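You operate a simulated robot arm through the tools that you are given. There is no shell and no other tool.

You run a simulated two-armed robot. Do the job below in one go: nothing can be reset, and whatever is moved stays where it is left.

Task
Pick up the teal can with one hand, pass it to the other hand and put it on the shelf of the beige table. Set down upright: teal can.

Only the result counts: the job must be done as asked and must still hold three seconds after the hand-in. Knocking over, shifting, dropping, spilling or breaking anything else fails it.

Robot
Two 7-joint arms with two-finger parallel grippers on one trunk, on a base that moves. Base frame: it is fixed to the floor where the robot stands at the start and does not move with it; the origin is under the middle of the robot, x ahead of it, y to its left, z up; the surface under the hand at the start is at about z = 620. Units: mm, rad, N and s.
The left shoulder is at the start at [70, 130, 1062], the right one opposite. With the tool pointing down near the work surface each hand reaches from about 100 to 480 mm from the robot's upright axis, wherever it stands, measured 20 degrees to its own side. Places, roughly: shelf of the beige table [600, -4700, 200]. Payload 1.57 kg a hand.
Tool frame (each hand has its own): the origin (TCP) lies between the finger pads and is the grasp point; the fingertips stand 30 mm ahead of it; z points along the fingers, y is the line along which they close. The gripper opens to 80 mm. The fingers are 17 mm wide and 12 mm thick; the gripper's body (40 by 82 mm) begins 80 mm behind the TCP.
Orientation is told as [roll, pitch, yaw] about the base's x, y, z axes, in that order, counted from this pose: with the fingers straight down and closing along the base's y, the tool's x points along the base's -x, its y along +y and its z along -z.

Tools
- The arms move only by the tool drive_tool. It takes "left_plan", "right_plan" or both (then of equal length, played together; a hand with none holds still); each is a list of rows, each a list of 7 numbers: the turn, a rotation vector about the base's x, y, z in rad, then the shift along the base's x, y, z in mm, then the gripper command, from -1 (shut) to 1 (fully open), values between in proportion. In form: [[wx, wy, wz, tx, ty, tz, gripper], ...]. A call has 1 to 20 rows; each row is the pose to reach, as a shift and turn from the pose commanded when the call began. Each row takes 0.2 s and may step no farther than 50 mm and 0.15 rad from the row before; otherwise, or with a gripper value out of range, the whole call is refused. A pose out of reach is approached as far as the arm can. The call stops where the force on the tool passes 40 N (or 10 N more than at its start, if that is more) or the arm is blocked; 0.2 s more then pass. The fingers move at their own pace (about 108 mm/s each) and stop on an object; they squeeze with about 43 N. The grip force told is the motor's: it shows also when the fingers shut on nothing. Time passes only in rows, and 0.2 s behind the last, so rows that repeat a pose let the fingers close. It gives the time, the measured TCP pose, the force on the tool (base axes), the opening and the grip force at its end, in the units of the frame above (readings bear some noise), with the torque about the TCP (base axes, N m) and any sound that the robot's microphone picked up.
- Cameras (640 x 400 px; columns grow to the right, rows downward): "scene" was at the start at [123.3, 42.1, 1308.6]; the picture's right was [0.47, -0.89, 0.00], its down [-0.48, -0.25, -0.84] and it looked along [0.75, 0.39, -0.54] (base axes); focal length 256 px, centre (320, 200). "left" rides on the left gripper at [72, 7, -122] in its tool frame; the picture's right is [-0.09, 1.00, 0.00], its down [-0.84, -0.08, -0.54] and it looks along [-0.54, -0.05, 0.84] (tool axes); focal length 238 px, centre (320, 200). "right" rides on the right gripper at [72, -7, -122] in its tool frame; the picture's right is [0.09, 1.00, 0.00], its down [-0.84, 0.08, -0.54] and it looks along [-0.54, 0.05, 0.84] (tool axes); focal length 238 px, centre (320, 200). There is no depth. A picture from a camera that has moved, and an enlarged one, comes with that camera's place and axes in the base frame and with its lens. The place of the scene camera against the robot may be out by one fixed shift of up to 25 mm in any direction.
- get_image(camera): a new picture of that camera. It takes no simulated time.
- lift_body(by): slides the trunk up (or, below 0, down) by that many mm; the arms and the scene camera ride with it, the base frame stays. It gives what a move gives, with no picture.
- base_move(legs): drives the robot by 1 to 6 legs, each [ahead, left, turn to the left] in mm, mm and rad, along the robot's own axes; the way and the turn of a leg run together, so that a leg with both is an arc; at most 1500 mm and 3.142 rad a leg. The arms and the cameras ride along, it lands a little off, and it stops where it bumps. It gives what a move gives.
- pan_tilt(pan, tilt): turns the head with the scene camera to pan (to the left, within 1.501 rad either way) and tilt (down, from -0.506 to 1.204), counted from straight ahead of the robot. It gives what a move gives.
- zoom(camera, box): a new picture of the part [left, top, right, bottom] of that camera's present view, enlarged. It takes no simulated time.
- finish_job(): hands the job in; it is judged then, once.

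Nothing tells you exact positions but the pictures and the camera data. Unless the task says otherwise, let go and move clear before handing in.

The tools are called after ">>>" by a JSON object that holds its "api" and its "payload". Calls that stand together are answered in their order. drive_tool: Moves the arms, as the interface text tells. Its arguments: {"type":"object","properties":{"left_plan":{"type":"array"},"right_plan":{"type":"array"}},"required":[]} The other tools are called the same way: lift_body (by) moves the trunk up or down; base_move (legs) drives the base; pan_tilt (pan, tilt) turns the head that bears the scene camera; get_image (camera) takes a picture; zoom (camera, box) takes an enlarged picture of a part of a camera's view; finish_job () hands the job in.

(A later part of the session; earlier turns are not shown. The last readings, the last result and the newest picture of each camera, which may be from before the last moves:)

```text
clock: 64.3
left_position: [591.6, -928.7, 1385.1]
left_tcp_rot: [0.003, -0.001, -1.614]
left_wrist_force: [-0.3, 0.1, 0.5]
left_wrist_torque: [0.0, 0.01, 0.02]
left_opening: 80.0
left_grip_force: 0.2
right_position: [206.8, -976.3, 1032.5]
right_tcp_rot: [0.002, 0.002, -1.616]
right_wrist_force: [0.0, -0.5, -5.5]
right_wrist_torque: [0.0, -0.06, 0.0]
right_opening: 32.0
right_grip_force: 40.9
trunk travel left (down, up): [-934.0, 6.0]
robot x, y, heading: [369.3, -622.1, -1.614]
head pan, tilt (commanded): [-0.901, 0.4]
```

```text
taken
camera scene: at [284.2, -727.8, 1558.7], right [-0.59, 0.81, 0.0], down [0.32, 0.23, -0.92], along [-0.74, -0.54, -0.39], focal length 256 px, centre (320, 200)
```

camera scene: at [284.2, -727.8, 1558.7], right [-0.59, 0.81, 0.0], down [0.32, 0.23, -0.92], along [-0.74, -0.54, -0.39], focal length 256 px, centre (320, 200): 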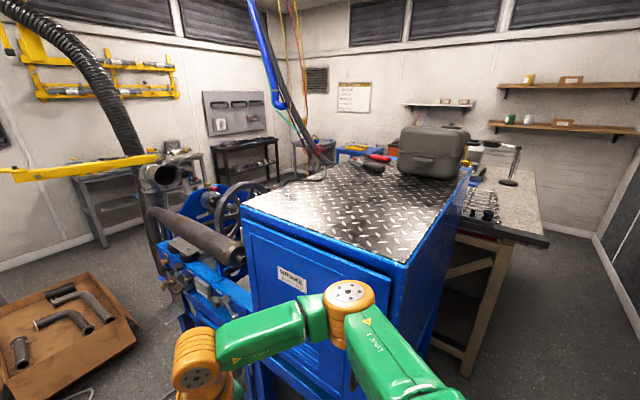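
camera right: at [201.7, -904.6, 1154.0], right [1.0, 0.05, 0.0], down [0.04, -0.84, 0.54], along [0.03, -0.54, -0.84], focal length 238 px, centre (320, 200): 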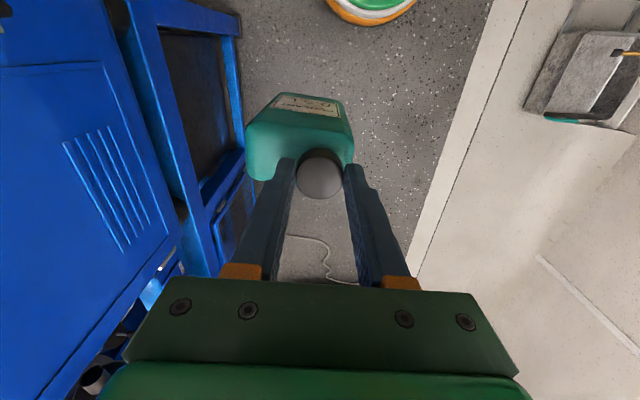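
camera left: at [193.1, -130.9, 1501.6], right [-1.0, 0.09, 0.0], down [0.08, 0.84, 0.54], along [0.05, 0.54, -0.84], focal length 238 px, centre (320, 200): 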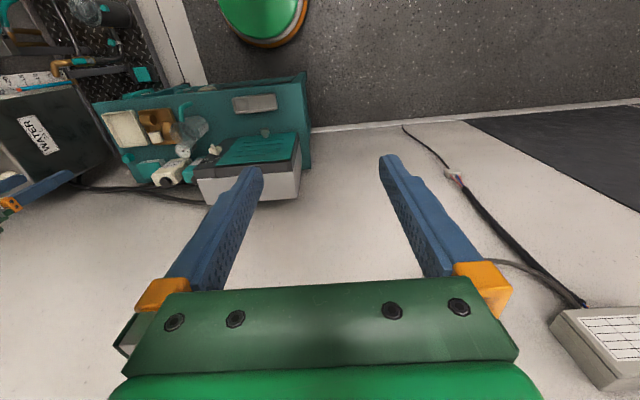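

The far tables look grey and black; a beige-legged table stands behind the blue cabinet on my right. I'll zoom on it and look further round.

>>> {"api": "zoom", "payload": {"camera": "scene", "box": [400, 120, 560, 380]}}

>>> {"api": "pan_tilt", "payload": {"pan": -1.5, "tilt": 0.4}}

>>> {"api": "get_image", "payload": {"camera": "scene"}}

>>> {"api": "pan_tilt", "payload": {"pan": -0.45, "tilt": 0.4}}

>>> {"api": "get_image", "payload": {"camera": "scene"}}

```text
1.54 times, centred on (480, 250) of scene
camera zoom: at [284.2, -727.8, 1558.7], right [-0.59, 0.81, 0.0], down [0.32, 0.23, -0.92], along [-0.74, -0.54, -0.39], focal length 393 px, centre (74, 123)
```

zoom: 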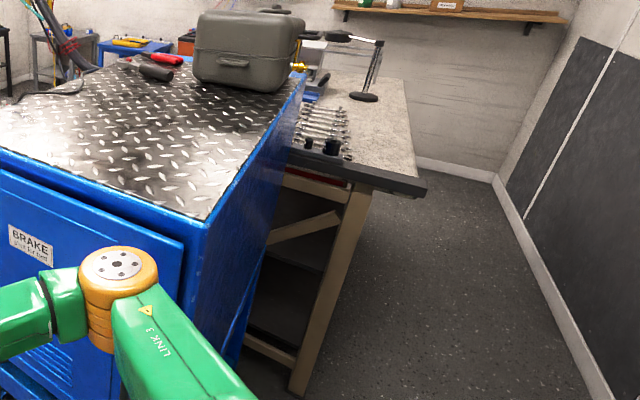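

```text
clock: 65.3
left_position: [591.0, -928.0, 1385.0]
left_tcp_rot: [0.001, 0.0, -1.614]
left_wrist_force: [0.1, 0.3, 0.0]
left_wrist_torque: [0.02, -0.02, -0.02]
left_opening: 79.8
left_grip_force: 0.0
right_position: [205.4, -977.6, 1033.0]
right_tcp_rot: [0.0, 0.003, -1.616]
right_wrist_force: [0.2, -0.4, -6.0]
right_wrist_torque: [0.0, -0.07, 0.01]
right_opening: 32.3
right_grip_force: 41.3
trunk travel left (down, up): [-934.0, 6.0]
robot x, y, heading: [364.5, -621.4, -1.615]
head pan, tilt (commanded): [-1.499, 0.4]
```

```text
taken
camera scene: at [266.6, -676.2, 1558.8], right [-0.03, 1.0, 0.0], down [0.39, 0.01, -0.92], along [-0.92, -0.03, -0.39], focal length 256 px, centre (320, 200)
```

scene: 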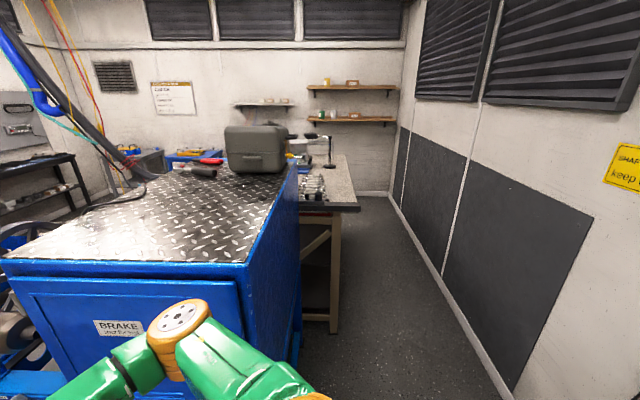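

```text
clock: 66.6
left_position: [591.2, -929.2, 1385.3]
left_tcp_rot: [0.002, 0.0, -1.615]
left_wrist_force: [0.0, -0.6, 0.7]
left_wrist_torque: [0.01, -0.03, 0.0]
left_opening: 80.1
left_grip_force: 0.0
right_position: [205.7, -976.4, 1032.9]
right_tcp_rot: [0.0, 0.0, -1.618]
right_wrist_force: [0.1, 0.0, -5.9]
right_wrist_torque: [0.03, -0.08, 0.0]
right_opening: 32.1
right_grip_force: 41.0
trunk travel left (down, up): [-934.0, 6.0]
robot x, y, heading: [368.2, -623.8, -1.613]
head pan, tilt (commanded): [-0.45, 0.4]
```

```text
taken
camera scene: at [315.2, -754.8, 1558.7], right [-0.88, 0.47, 0.0], down [0.18, 0.34, -0.92], along [-0.44, -0.81, -0.39], focal length 256 px, centre (320, 200)
```

scene: 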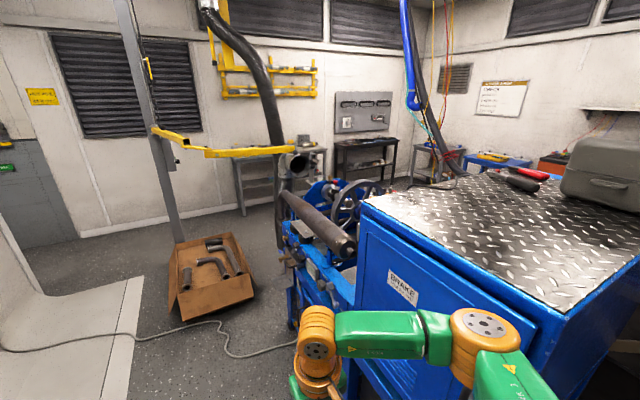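

The beige-framed table behind the blue cabinet (around x −1050 to −2600, y −550) has something like a low shelf, but the rough place given is far down the corridor. I'll lower the left arm so it stops blocking the view and look further to the left side before deciding.

>>> {"api": "drive_tool", "payload": {"left_plan": [[0, 0, 0, 0, 0, -40, 0.5], [0, 0, 0, 0, 0, -85, 0.5], [0, 0, 0, 0, 0, -130, 0.5], [0, 0, 0, 0, 0, -175, 0.5], [0, 0, 0, 0, 0, -220, 0.5], [0, 0, 0, 0, 0, -265, 0.5], [0, 0, 0, 0, 0, -310, 0.5], [0, 0, 0, 0, 0, -350, 0.5]]}}

>>> {"api": "pan_tilt", "payload": {"pan": 0.45, "tilt": 0.2}}

>>> {"api": "get_image", "payload": {"camera": "scene"}}

>>> {"api": "zoom", "payload": {"camera": "scene", "box": [330, 80, 530, 240]}}

>>> {"api": "pan_tilt", "payload": {"pan": 1.3, "tilt": 0.2}}

>>> {"api": "get_image", "payload": {"camera": "scene"}}

```text
clock: 68.4
left_position: [594.1, -929.1, 1034.6]
left_tcp_rot: [0.009, -0.001, -1.614]
left_wrist_force: [0.4, -0.3, 0.2]
left_wrist_torque: [-0.02, 0.02, 0.02]
left_opening: 59.9
left_grip_force: 0.0
right_position: [206.4, -976.4, 1032.8]
right_tcp_rot: [0.0, 0.002, -1.615]
right_wrist_force: [-0.4, 0.1, -6.0]
right_wrist_torque: [0.02, -0.09, 0.02]
right_opening: 32.1
right_grip_force: 40.4
trunk travel left (down, up): [-934.0, 6.0]
robot x, y, heading: [367.4, -623.3, -1.612]
head pan, tilt (commanded): [-0.45, 0.4]
```

```text
clock: 69.6
left_position: [590.9, -927.8, 1036.5]
left_tcp_rot: [0.002, 0.0, -1.614]
left_wrist_force: [0.2, -0.2, -0.9]
left_wrist_torque: [0.01, -0.01, 0.0]
left_opening: 59.6
left_grip_force: 0.2
right_position: [207.1, -976.9, 1032.7]
right_tcp_rot: [-0.001, 0.003, -1.617]
right_wrist_force: [0.6, 0.3, -6.4]
right_wrist_torque: [0.0, -0.1, -0.03]
right_opening: 32.3
right_grip_force: 41.1
trunk travel left (down, up): [-934.0, 6.0]
robot x, y, heading: [368.3, -621.5, -1.615]
head pan, tilt (commanded): [0.45, 0.201]
```

```text
taken
camera scene: at [395.9, -758.9, 1577.3], right [-0.92, -0.4, 0.0], down [-0.08, 0.18, -0.98], along [0.39, -0.9, -0.2], focal length 256 px, centre (320, 200)
```

scene: 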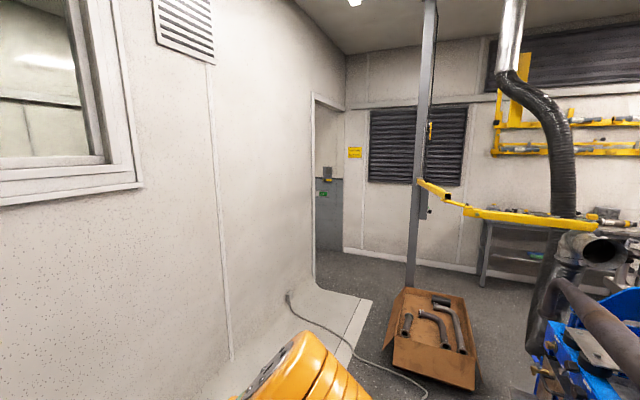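

```text
2.50 times, centred on (430, 160) of scene
camera zoom: at [395.9, -758.9, 1577.3], right [-0.92, -0.4, 0.0], down [-0.08, 0.18, -0.98], along [0.39, -0.9, -0.2], focal length 639 px, centre (45, 300)
```

zoom: 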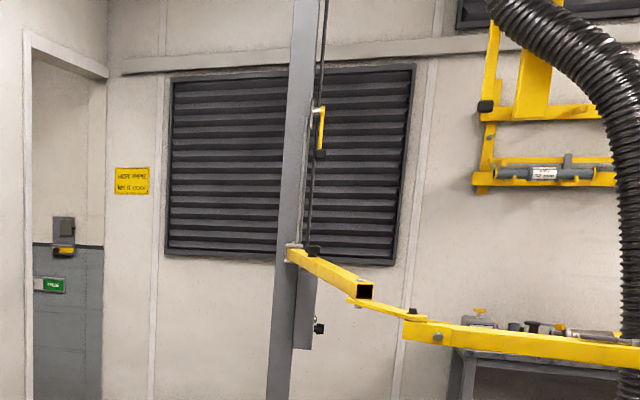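

```text
clock: 70.8
left_position: [593.0, -928.1, 1036.9]
left_tcp_rot: [0.003, -0.001, -1.615]
left_wrist_force: [0.3, -0.2, -0.1]
left_wrist_torque: [-0.01, -0.04, -0.01]
left_opening: 59.8
left_grip_force: 0.0
right_position: [207.4, -975.5, 1032.4]
right_tcp_rot: [0.0, 0.005, -1.616]
right_wrist_force: [-0.7, 0.0, -6.4]
right_wrist_torque: [0.0, -0.06, 0.02]
right_opening: 32.3
right_grip_force: 40.5
trunk travel left (down, up): [-934.0, 6.0]
robot x, y, heading: [367.3, -624.2, -1.608]
head pan, tilt (commanded): [1.3, 0.201]
```

```text
taken
camera scene: at [447.6, -702.0, 1577.4], right [-0.31, -0.95, 0.0], down [-0.19, 0.06, -0.98], along [0.93, -0.3, -0.2], focal length 256 px, centre (320, 200)
```

scene: 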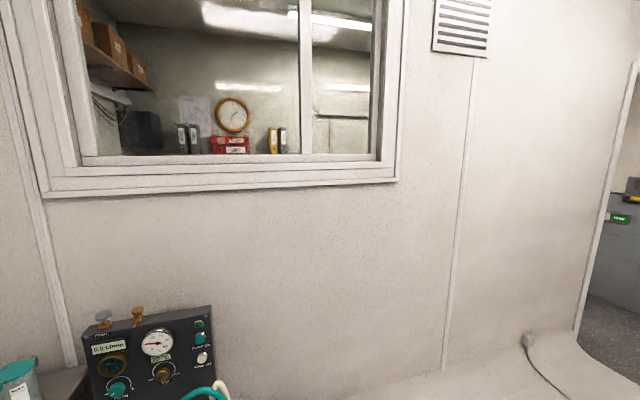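

There's a doorway at the far left end leading to another space, so the beige table is probably in the room behind the far wall (the rough place lies about 400 mm beyond that wall). I need to judge the floor route: the pale platform's edge, the cable and the brown box.

>>> {"api": "zoom", "payload": {"camera": "right", "box": [380, 0, 560, 280]}}

>>> {"api": "pan_tilt", "payload": {"pan": 0.2, "tilt": 0.6}}

>>> {"api": "get_image", "payload": {"camera": "scene"}}

>>> {"api": "zoom", "payload": {"camera": "scene", "box": [150, 100, 350, 260]}}

>>> {"api": "get_image", "payload": {"camera": "left"}}

```text
1.43 times, centred on (470, 140) of right
camera zoom: at [201.7, -904.7, 1153.9], right [1.0, 0.05, 0.0], down [0.04, -0.84, 0.54], along [0.03, -0.54, -0.84], focal length 340 px, centre (106, 286)
```

zoom: 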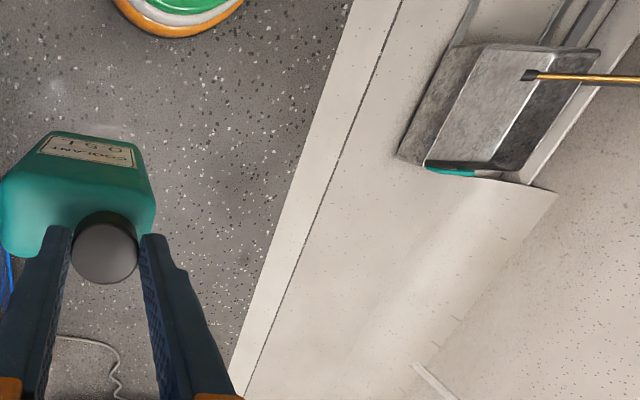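

```text
clock: 72.1
left_position: [592.6, -929.3, 1034.4]
left_tcp_rot: [0.003, -0.001, -1.615]
left_wrist_force: [1.0, -0.4, -0.1]
left_wrist_torque: [0.02, 0.02, 0.02]
left_opening: 60.1
left_grip_force: 0.0
right_position: [206.4, -975.9, 1032.1]
right_tcp_rot: [0.0, 0.002, -1.616]
right_wrist_force: [-0.3, 0.6, -5.3]
right_wrist_torque: [-0.01, -0.08, 0.0]
right_opening: 32.2
right_grip_force: 40.0
trunk travel left (down, up): [-934.0, 6.0]
robot x, y, heading: [367.1, -626.1, -1.614]
head pan, tilt (commanded): [0.201, 0.6]
```

```text
taken
camera scene: at [373.2, -760.5, 1540.5], right [-0.99, -0.16, 0.0], down [-0.09, 0.56, -0.82], along [0.13, -0.81, -0.57], focal length 256 px, centre (320, 200)
```

scene: 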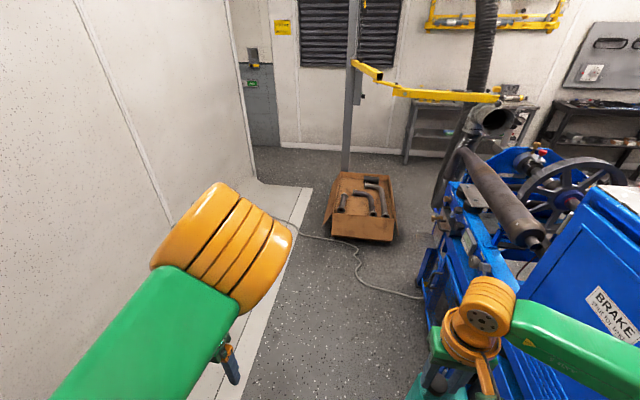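

```text
2.50 times, centred on (250, 180) of scene
camera zoom: at [373.2, -760.5, 1540.5], right [-0.99, -0.16, 0.0], down [-0.09, 0.56, -0.82], along [0.13, -0.81, -0.57], focal length 639 px, centre (495, 250)
```

zoom: 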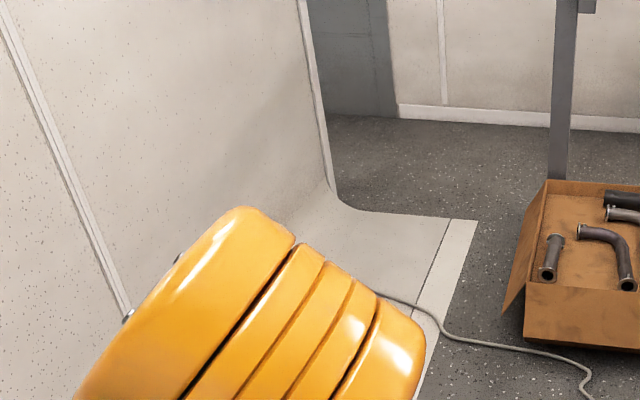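

```text
taken
camera left: at [601.0, -856.3, 1157.2], right [0.99, -0.13, 0.0], down [-0.11, -0.83, 0.54], along [-0.07, -0.54, -0.84], focal length 238 px, centre (320, 200)
```

left: 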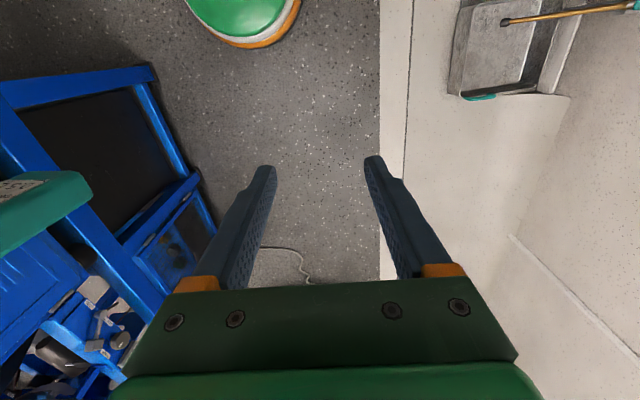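

The pale floor looks flush and drivable, with room past the brown box. Before the drive I'll do the hand-over here in open space: the left hand will take the can's body from the left side, pitched 30° down. First I pitch the left hand up and bring the right hand with the can toward the middle.

>>> {"api": "drive_tool", "payload": {"left_plan": [[-0.131, 0.006, 0, -1, -17, 0, 0.5], [-0.262, 0.012, 0, -2, -34, 0, 0.5], [-0.392, 0.017, 0, -3, -50, 0, 0.5], [-0.523, 0.023, 0, -4, -67, 0, 0.5], [-0.654, 0.029, 0, -5, -84, 0, 0.5], [-0.785, 0.035, 0, -5, -100, 0, 0.5], [-0.915, 0.04, 0, -6, -117, 0, 0.5], [-1.046, 0.046, 0, -6, -134, 0, 0.5], [-1.046, 0.046, 0, -6, -134, 0, 0.5]], "right_plan": [[0, 0, 0, 10, -0.5, 0, -1], [0, 0, 0, 25, -1, 0, -1], [0, 0, 0, 40, -2, 0, -1], [0, 0, 0, 55, -2.5, 0, -1], [0, 0, 0, 70, -3, 0, -1], [0, 0, 0, 85, -4, 0, -1], [0, 0, 0, 100, -4.5, 0, -1], [0, 0, 0, 110, -5, 0, -1], [0, 0, 0, 110, -5, 0, -1]]}}

>>> {"api": "pan_tilt", "payload": {"pan": 0.0, "tilt": 0.95}}

>>> {"api": "get_image", "payload": {"camera": "scene"}}

>>> {"api": "get_image", "payload": {"camera": "left"}}

```text
clock: 74.1
left_position: [584.6, -1063.4, 1033.9]
left_tcp_rot: [0.001, -1.05, -1.615]
left_wrist_force: [-0.2, 0.8, -0.4]
left_wrist_torque: [-0.03, -0.01, 0.0]
left_opening: 60.0
left_grip_force: 0.0
right_position: [317.0, -981.5, 1033.2]
right_tcp_rot: [0.001, 0.002, -1.616]
right_wrist_force: [0.2, -0.1, -5.4]
right_wrist_torque: [0.02, -0.07, 0.0]
right_opening: 32.4
right_grip_force: 40.7
trunk travel left (down, up): [-934.0, 6.0]
robot x, y, heading: [366.8, -622.2, -1.615]
head pan, tilt (commanded): [0.201, 0.6]
```

```text
clock: 74.9
left_position: [584.8, -1061.7, 1033.4]
left_tcp_rot: [0.001, -1.048, -1.612]
left_wrist_force: [-0.4, 0.0, -0.5]
left_wrist_torque: [0.0, 0.01, -0.02]
left_opening: 59.8
left_grip_force: 0.1
right_position: [317.1, -982.0, 1033.0]
right_tcp_rot: [0.0, 0.003, -1.616]
right_wrist_force: [0.2, 0.0, -5.7]
right_wrist_torque: [0.04, -0.07, -0.03]
right_opening: 32.3
right_grip_force: 40.7
trunk travel left (down, up): [-934.0, 6.0]
robot x, y, heading: [367.3, -623.1, -1.613]
head pan, tilt (commanded): [0.0, 0.949]
```

```text
taken
camera scene: at [356.4, -745.8, 1512.2], right [-1.0, 0.04, 0.0], down [0.03, 0.81, -0.58], along [-0.02, -0.58, -0.81], focal length 256 px, centre (320, 200)
```

scene: 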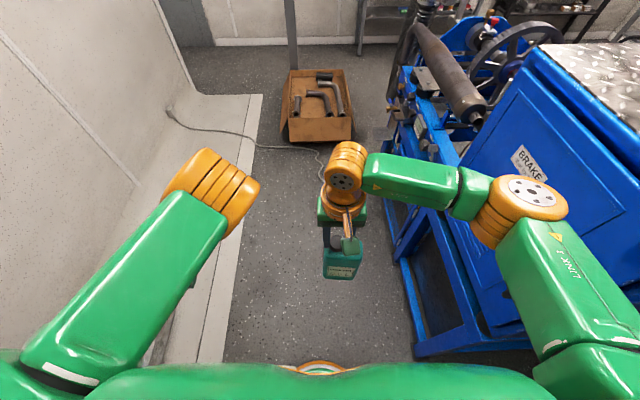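

```text
taken
camera left: at [596.2, -920.9, 1032.3], right [0.99, -0.09, 0.08], down [-0.08, 0.05, 1.0], along [-0.09, -0.99, 0.05], focal length 238 px, centre (320, 200)
```

left: 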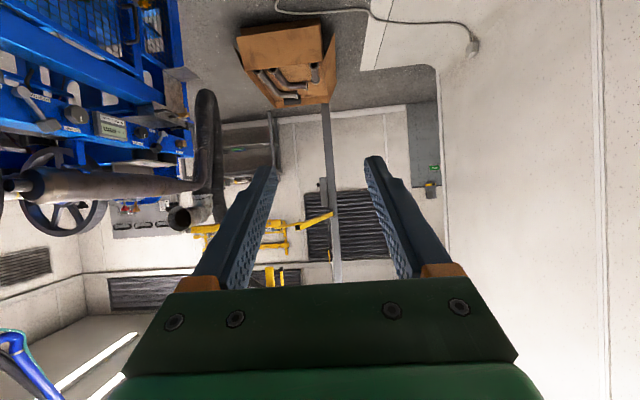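

The left hand is pitched to 30° below horizontal. Next I turn it 90° to the right and bring it level with the lower body of the can, still about 110 mm away from it.

>>> {"api": "drive_tool", "payload": {"left_plan": [[0, 0, -0.131, -9, 6, -10, 1], [0, 0, -0.262, -18, 11, -19, 1], [0, 0, -0.393, -27, 17, -29, 1], [0, 0, -0.524, -36, 22, -38, 1], [0, 0, -0.654, -45, 28, -48, 1], [0, 0, -0.785, -55, 34, -58, 1], [0, 0, -0.916, -64, 39, -67, 1], [0, 0, -1.047, -73, 45, -77, 1], [0, 0, -1.178, -82, 50, -86, 1], [0, 0, -1.309, -91, 56, -96, 1], [0, 0, -1.44, -100, 61, -105, 1], [0, 0, -1.571, -109, 67, -115, 1], [0, 0, -1.571, -109, 67, -115, 1]]}}

>>> {"api": "get_image", "payload": {"camera": "scene"}}

>>> {"api": "get_image", "payload": {"camera": "left"}}

>>> {"api": "get_image", "payload": {"camera": "right"}}

```text
clock: 77.7
left_position: [478.8, -996.6, 920.7]
left_tcp_rot: [-0.002, -1.048, 3.103]
left_wrist_force: [0.0, -0.4, 0.3]
left_wrist_torque: [0.01, -0.01, -0.01]
left_opening: 79.8
left_grip_force: 0.1
right_position: [315.7, -980.4, 1033.5]
right_tcp_rot: [-0.001, 0.002, -1.616]
right_wrist_force: [0.2, -0.8, -5.4]
right_wrist_torque: [0.0, -0.04, 0.0]
right_opening: 32.4
right_grip_force: 40.7
trunk travel left (down, up): [-934.0, 6.0]
robot x, y, heading: [367.2, -621.5, -1.607]
head pan, tilt (commanded): [0.0, 0.949]
```

```text
taken
camera scene: at [356.7, -745.8, 1512.1], right [-1.0, 0.04, 0.0], down [0.03, 0.81, -0.58], along [-0.02, -0.58, -0.81], focal length 256 px, centre (320, 200)
```

scene: 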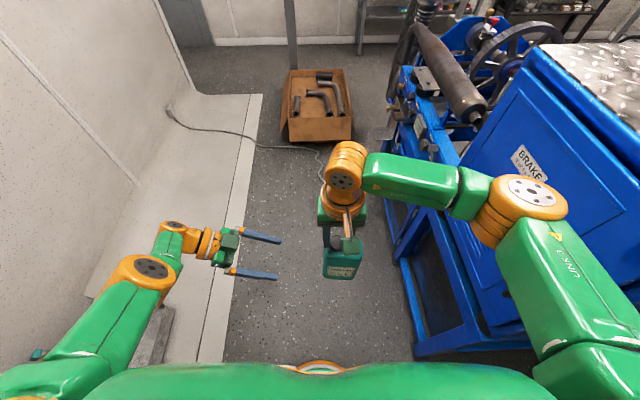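

```text
taken
camera left: at [618.3, -1008.1, 918.5], right [-0.09, -0.99, 0.08], down [0.05, 0.07, 1.0], along [-0.99, 0.09, 0.05], focal length 238 px, centre (320, 200)
```

left: 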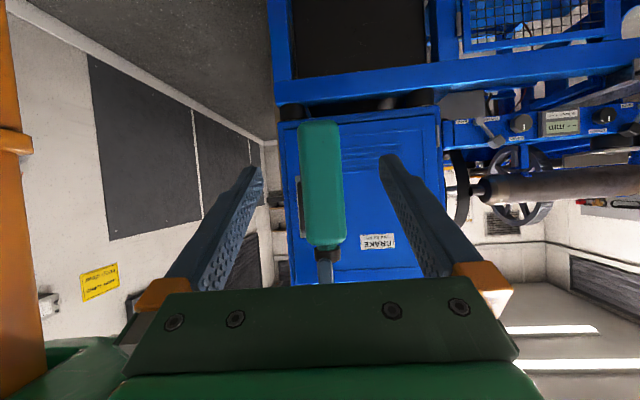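

```text
taken
camera right: at [312.6, -909.5, 1154.1], right [1.0, 0.05, 0.0], down [0.04, -0.84, 0.54], along [0.03, -0.54, -0.84], focal length 238 px, centre (320, 200)
```

right: 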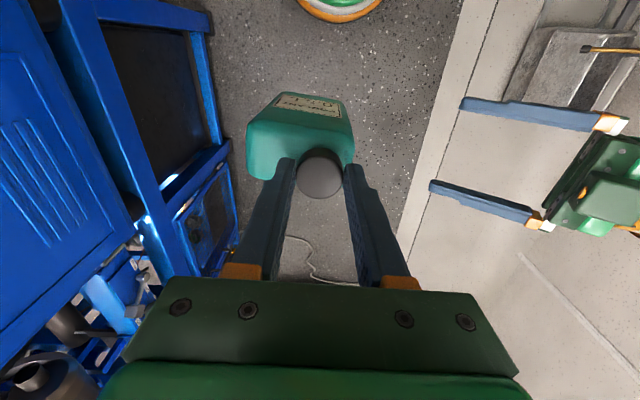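

The left camera shows the can edge-on, centred between its open fingers, bottom at z≈840. I'll slide the left hand straight in until the can's body is between the pads, then check before closing.

>>> {"api": "drive_tool", "payload": {"left_plan": [[0, 0, 0, -5, 8, -1, 1], [0, 0, 0, -30, 8, -1, 1], [0, 0, 0, -55, 8, -1, 1], [0, 0, 0, -80, 8, -1, 1], [0, 0, 0, -100, 8, -1, 1], [0, 0, 0, -100, 8, -1, 1]]}}

>>> {"api": "get_image", "payload": {"camera": "left"}}

>>> {"api": "zoom", "payload": {"camera": "scene", "box": [220, 130, 380, 290]}}

>>> {"api": "get_image", "payload": {"camera": "right"}}

```text
clock: 79.1
left_position: [376.3, -987.8, 918.2]
left_tcp_rot: [-0.003, -1.05, 3.103]
left_wrist_force: [-0.8, -0.3, -0.1]
left_wrist_torque: [0.0, -0.01, 0.03]
left_opening: 80.0
left_grip_force: 0.2
right_position: [317.5, -980.7, 1032.5]
right_tcp_rot: [0.0, 0.001, -1.616]
right_wrist_force: [0.0, -0.7, -5.5]
right_wrist_torque: [0.03, -0.05, -0.03]
right_opening: 32.4
right_grip_force: 40.4
trunk travel left (down, up): [-934.0, 6.0]
robot x, y, heading: [366.4, -626.1, -1.614]
head pan, tilt (commanded): [0.0, 0.949]
```

```text
taken
camera left: at [516.4, -999.5, 915.4], right [-0.09, -0.99, 0.08], down [0.06, 0.07, 1.0], along [-0.99, 0.09, 0.05], focal length 238 px, centre (320, 200)
```

left: 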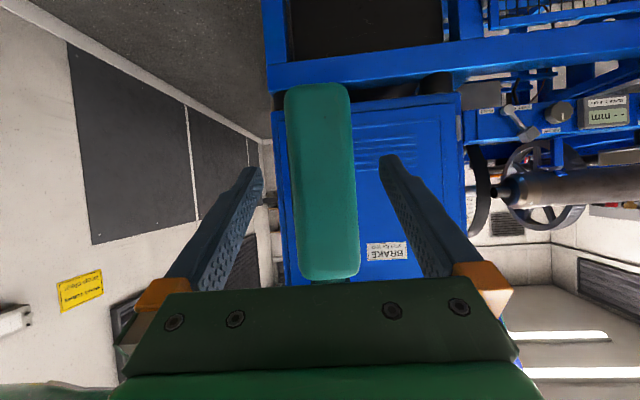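

```text
2.50 times, centred on (300, 210) of scene
camera zoom: at [356.7, -746.0, 1512.1], right [-1.0, 0.04, 0.0], down [0.03, 0.81, -0.58], along [-0.02, -0.58, -0.81], focal length 639 px, centre (370, 175)
```

zoom: 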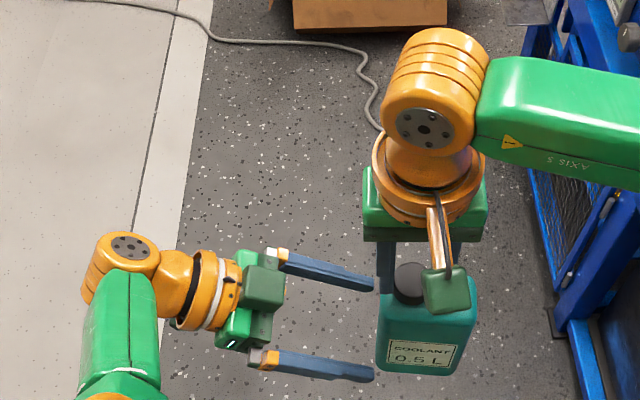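

```text
taken
camera right: at [312.6, -909.7, 1154.1], right [1.0, 0.05, 0.0], down [0.04, -0.84, 0.54], along [0.03, -0.54, -0.84], focal length 238 px, centre (320, 200)
```

right: 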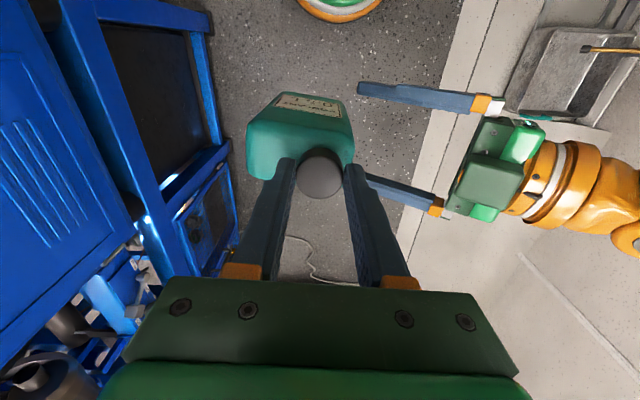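

The can is centred (47 mm thick against the 80 mm opening). I'll advance the last 70 mm.

>>> {"api": "drive_tool", "payload": {"left_plan": [[0, 0, 0, -20, 0, 0, 1], [0, 0, 0, -40, 1, 0, 1], [0, 0, 0, -55, 1, 0, 1], [0, 0, 0, -68, 1, 0, 1], [0, 0, 0, -68, 1, 0, 1]]}}

>>> {"api": "get_image", "payload": {"camera": "left"}}

>>> {"api": "zoom", "payload": {"camera": "scene", "box": [240, 130, 400, 290]}}

>>> {"api": "get_image", "payload": {"camera": "right"}}

```text
clock: 80.3
left_position: [308.4, -987.0, 919.3]
left_tcp_rot: [-0.005, -1.048, 3.102]
left_wrist_force: [-0.1, 0.2, 0.1]
left_wrist_torque: [0.0, 0.01, 0.0]
left_opening: 80.1
left_grip_force: 0.2
right_position: [316.7, -981.2, 1032.4]
right_tcp_rot: [-0.001, 0.003, -1.615]
right_wrist_force: [0.0, 0.3, -5.6]
right_wrist_torque: [0.01, -0.09, 0.04]
right_opening: 32.1
right_grip_force: 40.7
trunk travel left (down, up): [-934.0, 6.0]
robot x, y, heading: [363.6, -620.0, -1.61]
head pan, tilt (commanded): [0.0, 0.949]
```

```text
taken
camera left: at [448.6, -998.4, 917.3], right [-0.09, -0.99, 0.08], down [0.06, 0.07, 1.0], along [-0.99, 0.09, 0.05], focal length 238 px, centre (320, 200)
```

left: 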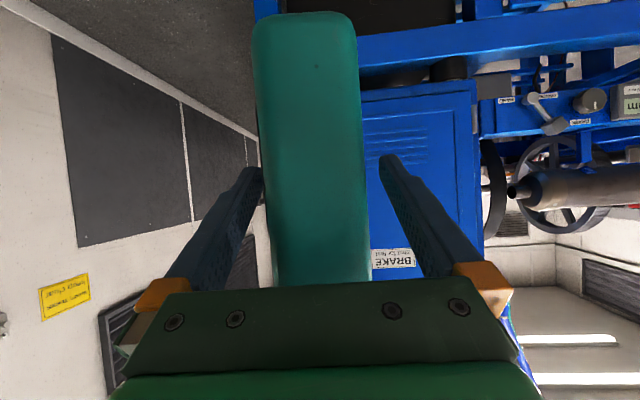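

```text
2.50 times, centred on (320, 210) of scene
camera zoom: at [356.4, -745.9, 1512.1], right [-1.0, 0.04, 0.0], down [0.03, 0.81, -0.58], along [-0.02, -0.58, -0.81], focal length 639 px, centre (320, 175)
```

zoom: 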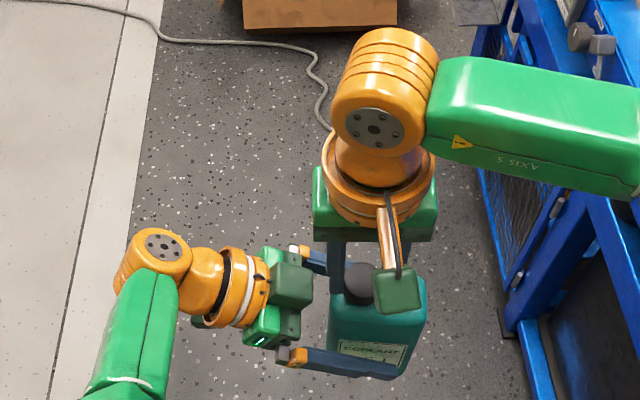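

```text
taken
camera right: at [312.4, -909.6, 1154.1], right [1.0, 0.05, 0.0], down [0.04, -0.84, 0.54], along [0.03, -0.54, -0.84], focal length 238 px, centre (320, 200)
```

right: 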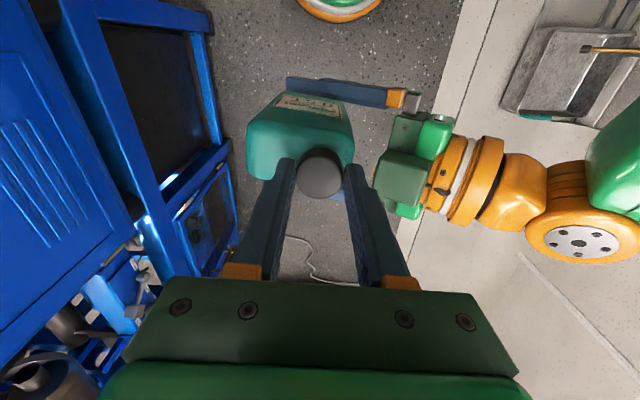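

The can's body is centred between the left pads. I'll close the left gripper while the right still holds the cap.

>>> {"api": "drive_tool", "payload": {"left_plan": [[0, 0, 0, 0, 0, 0, 0.5], [0, 0, 0, 0, 0, 0, 0.25], [0, 0, 0, 0, 0, 0, -0.2], [0, 0, 0, 0, 0, 0, -1], [0, 0, 0, 0, 0, 0, -1], [0, 0, 0, 0, 0, 0, -1]]}}

>>> {"api": "get_image", "payload": {"camera": "left"}}

>>> {"api": "get_image", "payload": {"camera": "right"}}

```text
clock: 81.7
left_position: [308.5, -986.0, 918.3]
left_tcp_rot: [-0.002, -1.047, 3.101]
left_wrist_force: [-2.6, 1.3, -7.8]
left_wrist_torque: [-0.43, -0.11, -0.15]
left_opening: 50.0
left_grip_force: 43.6
right_position: [318.0, -980.6, 1032.9]
right_tcp_rot: [-0.001, 0.002, -1.616]
right_wrist_force: [2.1, -0.7, 8.7]
right_wrist_torque: [0.15, -0.1, 0.14]
right_opening: 32.3
right_grip_force: 41.0
trunk travel left (down, up): [-934.0, 6.0]
robot x, y, heading: [364.5, -622.5, -1.616]
head pan, tilt (commanded): [0.0, 0.949]
```

```text
taken
camera left: at [449.2, -998.4, 917.1], right [-0.09, -0.99, 0.08], down [0.05, 0.07, 1.0], along [-0.99, 0.09, 0.05], focal length 238 px, centre (320, 200)
```

left: 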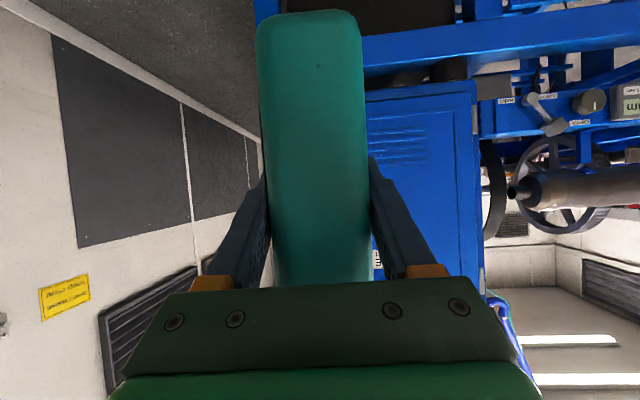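

```text
taken
camera right: at [312.6, -909.6, 1154.3], right [1.0, 0.05, 0.0], down [0.04, -0.84, 0.54], along [0.03, -0.54, -0.84], focal length 238 px, centre (320, 200)
```

right: 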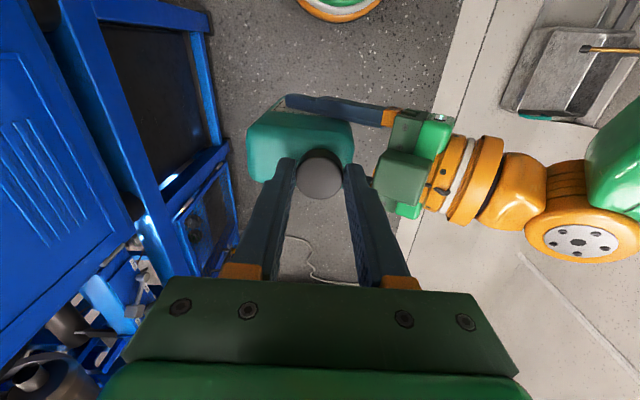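

Both hands hold the can (left opening 50 mm, grip 44 N). Now the right hand opens and lifts straight off the cap.

>>> {"api": "drive_tool", "payload": {"right_plan": [[0, 0, 0, 0, 0, 0, 0.0], [0, 0, 0, 0, 0, 0, 0.4], [0, 0, 0, 0, 0, 0, 0.4], [0, 0, 0, 0, 0, 20, 0.4], [0, 0, 0, 0, 0, 50, 0.4], [0, 0, 0, 0, 0, 85, 0.4], [0, 0, 0, 0, 0, 120, 0.4], [0, 0, 0, 0, 0, 120, 0.4]]}}

>>> {"api": "get_image", "payload": {"camera": "right"}}

>>> {"api": "get_image", "payload": {"camera": "left"}}

>>> {"api": "zoom", "payload": {"camera": "scene", "box": [240, 130, 400, 290]}}

```text
clock: 83.5
left_position: [308.4, -986.9, 918.4]
left_tcp_rot: [-0.003, -1.049, 3.101]
left_wrist_force: [0.6, -0.6, 0.5]
left_wrist_torque: [-0.01, -0.04, -0.02]
left_opening: 50.1
left_grip_force: 42.8
right_position: [316.7, -980.4, 1153.4]
right_tcp_rot: [0.0, 0.001, -1.615]
right_wrist_force: [0.0, -0.2, 0.3]
right_wrist_torque: [0.03, 0.01, -0.04]
right_opening: 56.1
right_grip_force: 0.1
trunk travel left (down, up): [-934.0, 6.0]
robot x, y, heading: [367.0, -622.6, -1.616]
head pan, tilt (commanded): [0.0, 0.949]
```

```text
taken
camera right: at [311.6, -909.9, 1274.5], right [1.0, 0.05, 0.0], down [0.04, -0.84, 0.54], along [0.03, -0.54, -0.84], focal length 238 px, centre (320, 200)
```

right: 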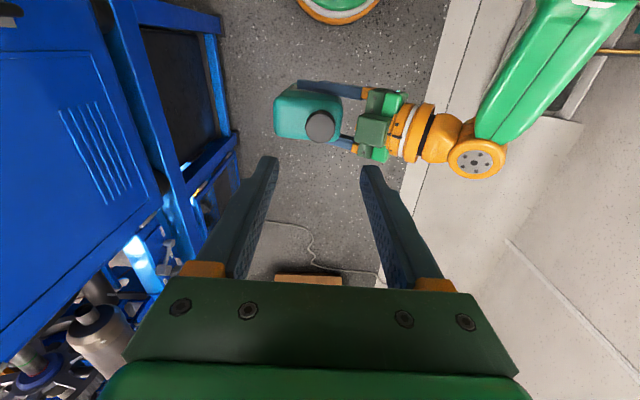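

```text
taken
camera left: at [449.0, -998.5, 917.3], right [-0.09, -0.99, 0.08], down [0.06, 0.07, 1.0], along [-0.99, 0.09, 0.05], focal length 238 px, centre (320, 200)
```

left: 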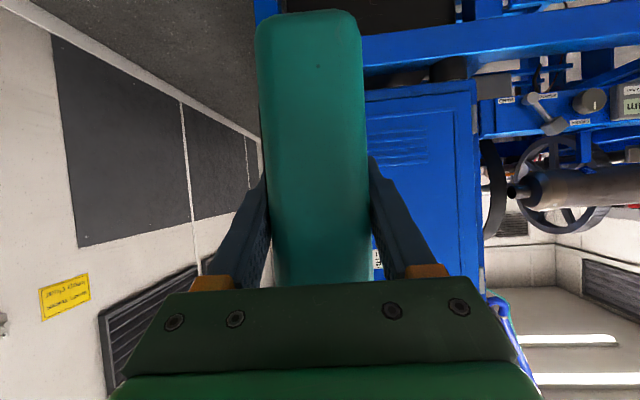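

```text
2.50 times, centred on (320, 210) of scene
camera zoom: at [356.5, -746.0, 1512.1], right [-1.0, 0.04, 0.0], down [0.03, 0.81, -0.58], along [-0.02, -0.58, -0.81], focal length 639 px, centre (320, 175)
```

zoom: 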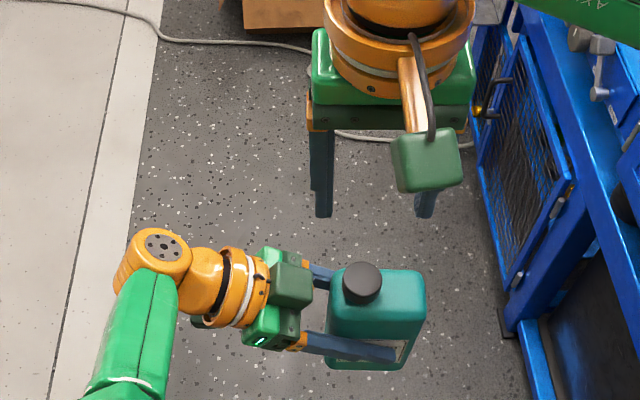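

The hand-over worked: the left hand alone holds the can and the right is clear above. I'll move the right hand aside and swing the left hand round to point forward for carrying.

>>> {"api": "drive_tool", "payload": {"right_plan": [[0, 0, 0, -20, 8, 0, 0.4], [0, 0, 0, -45, 18, 0, 0.4], [0, 0, 0, -70, 28, 0, 0.4], [0, 0, 0, -95, 40, 0, 0.4], [0, 0, 0, -120, 52, 0, 0.4], [0, 0, 0, -147, 67, 0, 0.4]]}}

>>> {"api": "drive_tool", "payload": {"left_plan": [[0, 0, 0.131, 13, -6, 0, -1], [0, 0, 0.262, 27, -12, 0, -1], [0, 0, 0.393, 40, -18, 0, -1], [0, 0, 0.524, 53, -24, 0, -1], [0, 0, 0.654, 67, -30, 0, -1], [0, 0, 0.785, 80, -36, 0, -1], [0, 0, 0.916, 93, -41, 0, -1], [0, 0, 1.047, 107, -47, 0, -1], [0, 0, 1.178, 120, -53, 0, -1], [0, 0, 1.309, 133, -59, 0, -1], [0, 0, 1.44, 147, -65, 0, -1], [0, 0, 1.571, 160, -71, 0, -1], [0, 0, 1.571, 160, -71, 0, -1]]}}

>>> {"api": "get_image", "payload": {"camera": "left"}}

>>> {"api": "get_image", "payload": {"camera": "scene"}}

```text
clock: 84.9
left_position: [307.5, -986.2, 919.2]
left_tcp_rot: [-0.003, -1.047, 3.101]
left_wrist_force: [0.3, 0.9, -1.1]
left_wrist_torque: [-0.01, -0.03, 0.0]
left_opening: 50.1
left_grip_force: 43.3
right_position: [169.2, -914.4, 1154.2]
right_tcp_rot: [0.003, 0.001, -1.616]
right_wrist_force: [-0.3, 1.0, 0.5]
right_wrist_torque: [0.0, -0.03, 0.03]
right_opening: 56.1
right_grip_force: 0.1
trunk travel left (down, up): [-934.0, 6.0]
robot x, y, heading: [367.9, -623.6, -1.61]
head pan, tilt (commanded): [0.0, 0.949]
```

```text
clock: 87.4
left_position: [513.3, -1050.3, 907.3]
left_tcp_rot: [0.297, -0.998, -1.989]
left_wrist_force: [0.4, 0.1, -6.1]
left_wrist_torque: [0.01, -0.02, 0.01]
left_opening: 49.9
left_grip_force: 42.9
right_position: [172.8, -913.8, 1154.3]
right_tcp_rot: [-0.002, 0.002, -1.616]
right_wrist_force: [-0.7, 0.5, 1.0]
right_wrist_torque: [0.01, 0.04, 0.0]
right_opening: 56.0
right_grip_force: 0.0
trunk travel left (down, up): [-934.0, 6.0]
robot x, y, heading: [367.5, -618.0, -1.607]
head pan, tilt (commanded): [0.0, 0.949]
stopped in row 12 (left hand): the arm was blocked; the commanded pose is now the measured one
```

```text
taken
camera left: at [541.5, -911.6, 910.1], right [0.95, -0.21, 0.24], down [-0.23, 0.06, 0.97], along [-0.22, -0.98, 0.01], focal length 238 px, centre (320, 200)
```

left: 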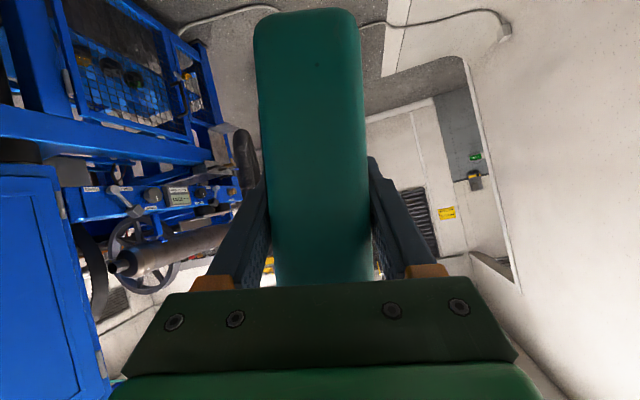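

```text
taken
camera scene: at [358.1, -746.1, 1512.1], right [-1.0, 0.04, 0.0], down [0.03, 0.81, -0.58], along [-0.02, -0.58, -0.81], focal length 256 px, centre (320, 200)
```

scene: 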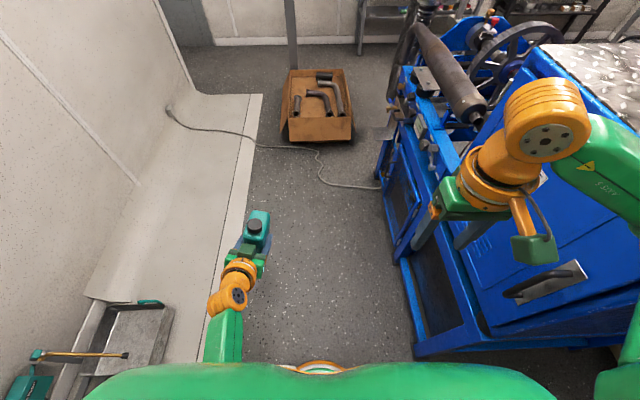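

The left arm was blocked at the end of the swing (can still held, tilted about 10°), probably its elbow against the torso. I'll look at the left arm before correcting.

>>> {"api": "pan_tilt", "payload": {"pan": 0.7, "tilt": 1.15}}

>>> {"api": "get_image", "payload": {"camera": "scene"}}

>>> {"api": "get_image", "payload": {"camera": "right"}}

```text
clock: 88.5
left_position: [511.7, -1050.4, 907.6]
left_tcp_rot: [0.299, -0.998, -1.992]
left_wrist_force: [0.7, 1.3, -6.6]
left_wrist_torque: [0.02, -0.01, -0.01]
left_opening: 50.1
left_grip_force: 42.9
right_position: [171.7, -915.2, 1152.8]
right_tcp_rot: [0.001, 0.001, -1.617]
right_wrist_force: [0.6, -0.1, -0.8]
right_wrist_torque: [-0.01, 0.01, 0.0]
right_opening: 56.2
right_grip_force: 0.0
trunk travel left (down, up): [-934.0, 6.0]
robot x, y, heading: [369.1, -618.9, -1.615]
head pan, tilt (commanded): [0.7, 1.15]
```

```text
taken
camera scene: at [396.5, -720.6, 1498.8], right [-0.79, -0.61, 0.0], down [-0.56, 0.72, -0.41], along [0.25, -0.32, -0.91], focal length 256 px, centre (320, 200)
```

scene: 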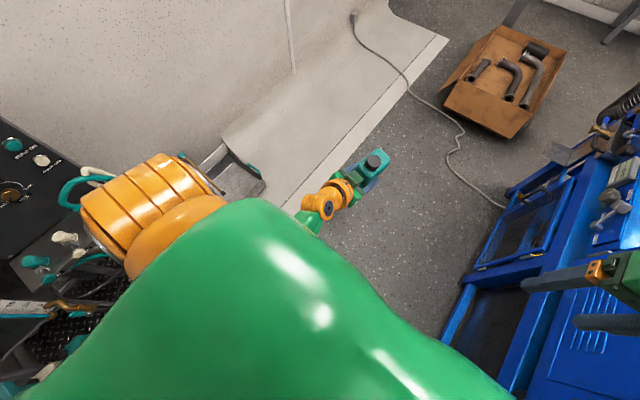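

```text
taken
camera right: at [167.0, -843.6, 1274.6], right [1.0, 0.05, 0.0], down [0.04, -0.84, 0.54], along [0.03, -0.54, -0.84], focal length 238 px, centre (320, 200)
```

right: 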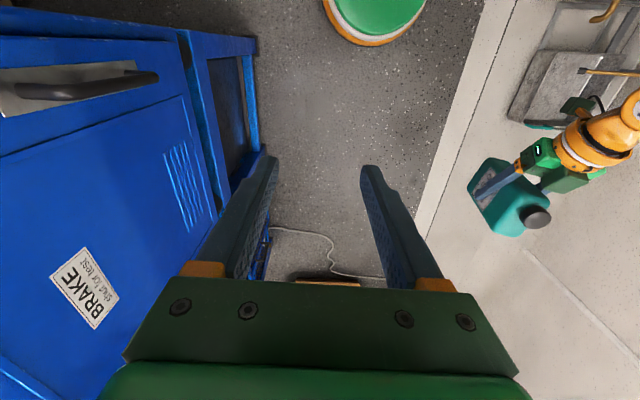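

The left elbow is tucked against the torso. I'll straighten the can while moving the left hand outward, forward and up, which should free the elbow.

>>> {"api": "drive_tool", "payload": {"left_plan": [[-0.002, 0.027, 0.019, 10, -12, 12, -1], [-0.004, 0.054, 0.038, 22, -24, 24, -1], [-0.006, 0.081, 0.058, 34, -36, 36, -1], [-0.008, 0.108, 0.077, 46, -48, 48, -1], [-0.01, 0.135, 0.096, 58, -60, 60, -1], [-0.012, 0.162, 0.115, 70, -72, 72, -1], [-0.012, 0.162, 0.115, 70, -72, 72, -1], [-0.012, 0.162, 0.115, 70, -72, 72, -1]]}}

>>> {"api": "get_image", "payload": {"camera": "scene"}}

```text
clock: 90.3
left_position: [580.1, -1124.7, 980.7]
left_tcp_rot: [-0.015, -1.051, -1.608]
left_wrist_force: [-0.8, 0.2, -5.7]
left_wrist_torque: [-0.01, 0.05, 0.03]
left_opening: 49.8
left_grip_force: 43.4
right_position: [171.2, -915.6, 1153.5]
right_tcp_rot: [0.0, 0.002, -1.617]
right_wrist_force: [-0.2, 1.2, 0.1]
right_wrist_torque: [-0.04, 0.0, 0.03]
right_opening: 55.9
right_grip_force: 0.1
trunk travel left (down, up): [-934.0, 6.0]
robot x, y, heading: [366.0, -622.6, -1.616]
head pan, tilt (commanded): [0.7, 1.15]
```

```text
taken
camera scene: at [396.7, -720.6, 1498.8], right [-0.79, -0.61, 0.0], down [-0.56, 0.72, -0.41], along [0.25, -0.32, -0.91], focal length 256 px, centre (320, 200)
```

scene: 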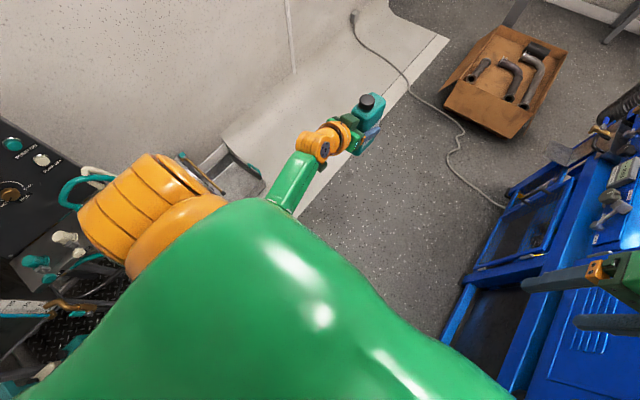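

The can is upright again (left hand pitch −1.05, roll ≈ 0) and held ahead on the left. I'll now drive ahead about 780 mm and then sidestep left onto the pale floor to pass the brown box.

>>> {"api": "base_move", "payload": {"legs": [[750, 0, 0.04]]}}

>>> {"api": "pan_tilt", "payload": {"pan": 0.3, "tilt": 0.7}}

>>> {"api": "get_image", "payload": {"camera": "scene"}}

```text
clock: 94.3
left_position: [574.0, -1858.2, 980.7]
left_tcp_rot: [-0.013, -1.05, -1.577]
left_wrist_force: [-1.5, 0.5, -5.2]
left_wrist_torque: [0.06, -0.03, 0.04]
left_opening: 49.9
left_grip_force: 43.4
right_position: [161.6, -1661.4, 1153.6]
right_tcp_rot: [0.0, 0.001, -1.586]
right_wrist_force: [0.0, 0.8, -0.1]
right_wrist_torque: [0.01, 0.02, -0.02]
right_opening: 56.1
right_grip_force: 0.1
trunk travel left (down, up): [-934.0, 6.0]
robot x, y, heading: [349.1, -1362.3, -1.585]
head pan, tilt (commanded): [0.7, 1.15]
```

```text
clock: 95.2
left_position: [573.8, -1859.5, 981.4]
left_tcp_rot: [-0.013, -1.049, -1.576]
left_wrist_force: [0.1, 0.5, -4.8]
left_wrist_torque: [0.07, 0.03, 0.04]
left_opening: 50.0
left_grip_force: 43.8
right_position: [161.2, -1663.7, 1153.2]
right_tcp_rot: [-0.001, 0.002, -1.587]
right_wrist_force: [0.7, 0.2, 0.8]
right_wrist_torque: [0.01, -0.01, 0.03]
right_opening: 56.1
right_grip_force: 0.1
trunk travel left (down, up): [-934.0, 6.0]
robot x, y, heading: [348.5, -1363.2, -1.583]
head pan, tilt (commanded): [0.3, 0.7]
```

```text
taken
camera scene: at [366.1, -1496.8, 1531.7], right [-0.96, -0.28, 0.0], down [-0.18, 0.62, -0.76], along [0.22, -0.73, -0.65], focal length 256 px, centre (320, 200)
```

scene: 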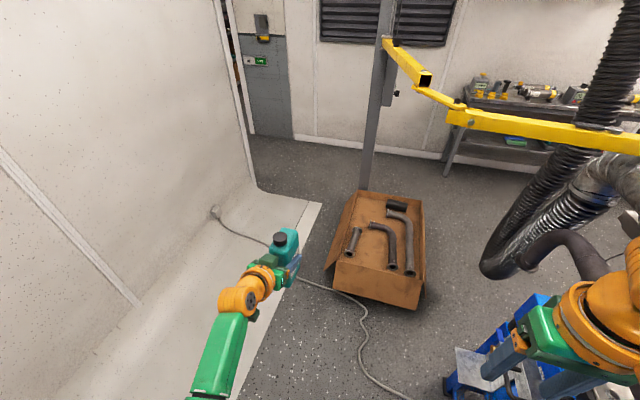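

The box occupies x≈14–560 with its front at y≈−2400; flat pale floor extends to about x≈1150. I'll sidestep left to x≈875 and then go ahead past the box, crossing the thin floor cable.

>>> {"api": "base_move", "payload": {"legs": [[0, 530, 0.013], [600, 0, 0]]}}

>>> {"api": "get_image", "payload": {"camera": "scene"}}

```text
clock: 101.3
left_position: [1099.9, -2462.5, 981.6]
left_tcp_rot: [-0.012, -1.051, -1.578]
left_wrist_force: [0.8, 0.2, -5.8]
left_wrist_torque: [0.08, 0.01, 0.02]
left_opening: 50.0
left_grip_force: 43.6
right_position: [685.8, -2266.0, 1154.1]
right_tcp_rot: [0.0, 0.0, -1.587]
right_wrist_force: [0.2, 0.1, -0.1]
right_wrist_torque: [-0.04, -0.01, -0.03]
right_opening: 56.1
right_grip_force: 0.0
trunk travel left (down, up): [-934.0, 6.0]
robot x, y, heading: [871.2, -1971.3, -1.581]
head pan, tilt (commanded): [0.3, 0.7]
```

```text
taken
camera scene: at [891.7, -2099.6, 1532.0], right [-0.96, -0.28, 0.0], down [-0.18, 0.62, -0.76], along [0.22, -0.73, -0.64], focal length 256 px, centre (320, 200)
```

scene: 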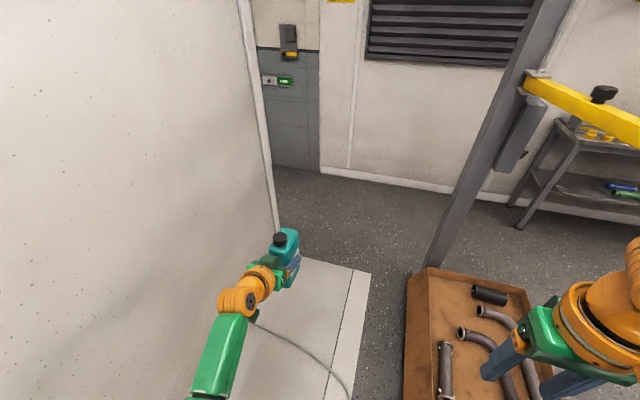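

The pale floor is indeed flush — no bump. I'll shift 45 mm further left for clearance to the box flap and drive ahead past the box.

>>> {"api": "base_move", "payload": {"legs": [[0, 45, 0], [900, 0, 0]]}}

>>> {"api": "pan_tilt", "payload": {"pan": 0.6, "tilt": 0.4}}

>>> {"api": "get_image", "payload": {"camera": "scene"}}

```text
clock: 106.6
left_position: [1128.2, -3378.2, 979.8]
left_tcp_rot: [-0.014, -1.051, -1.583]
left_wrist_force: [-0.2, -0.2, -4.8]
left_wrist_torque: [0.01, -0.02, 0.0]
left_opening: 50.2
left_grip_force: 42.6
right_position: [716.1, -3179.6, 1153.2]
right_tcp_rot: [-0.002, 0.0, -1.593]
right_wrist_force: [-1.0, 1.1, 0.5]
right_wrist_torque: [0.0, 0.01, -0.03]
right_opening: 55.8
right_grip_force: 0.1
trunk travel left (down, up): [-934.0, 6.0]
robot x, y, heading: [906.0, -2879.5, -1.591]
head pan, tilt (commanded): [0.3, 0.7]
```

```text
clock: 107.4
left_position: [1128.2, -3378.3, 980.7]
left_tcp_rot: [-0.014, -1.049, -1.584]
left_wrist_force: [1.1, 0.0, -6.6]
left_wrist_torque: [0.05, 0.0, -0.02]
left_opening: 50.1
left_grip_force: 42.8
right_position: [716.2, -3179.6, 1153.0]
right_tcp_rot: [-0.002, 0.002, -1.592]
right_wrist_force: [0.0, 0.3, -0.7]
right_wrist_torque: [0.02, 0.0, -0.02]
right_opening: 55.9
right_grip_force: 0.1
trunk travel left (down, up): [-934.0, 6.0]
robot x, y, heading: [907.0, -2882.4, -1.587]
head pan, tilt (commanded): [0.6, 0.4]
```

```text
taken
camera scene: at [950.1, -3011.6, 1558.6], right [-0.84, -0.55, 0.0], down [-0.21, 0.33, -0.92], along [0.51, -0.77, -0.39], focal length 256 px, centre (320, 200)
```

scene: 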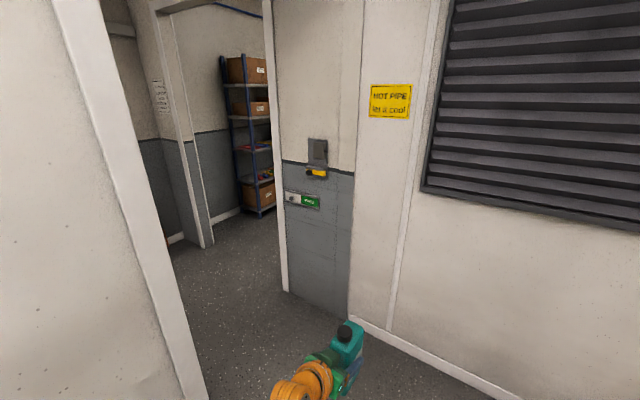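

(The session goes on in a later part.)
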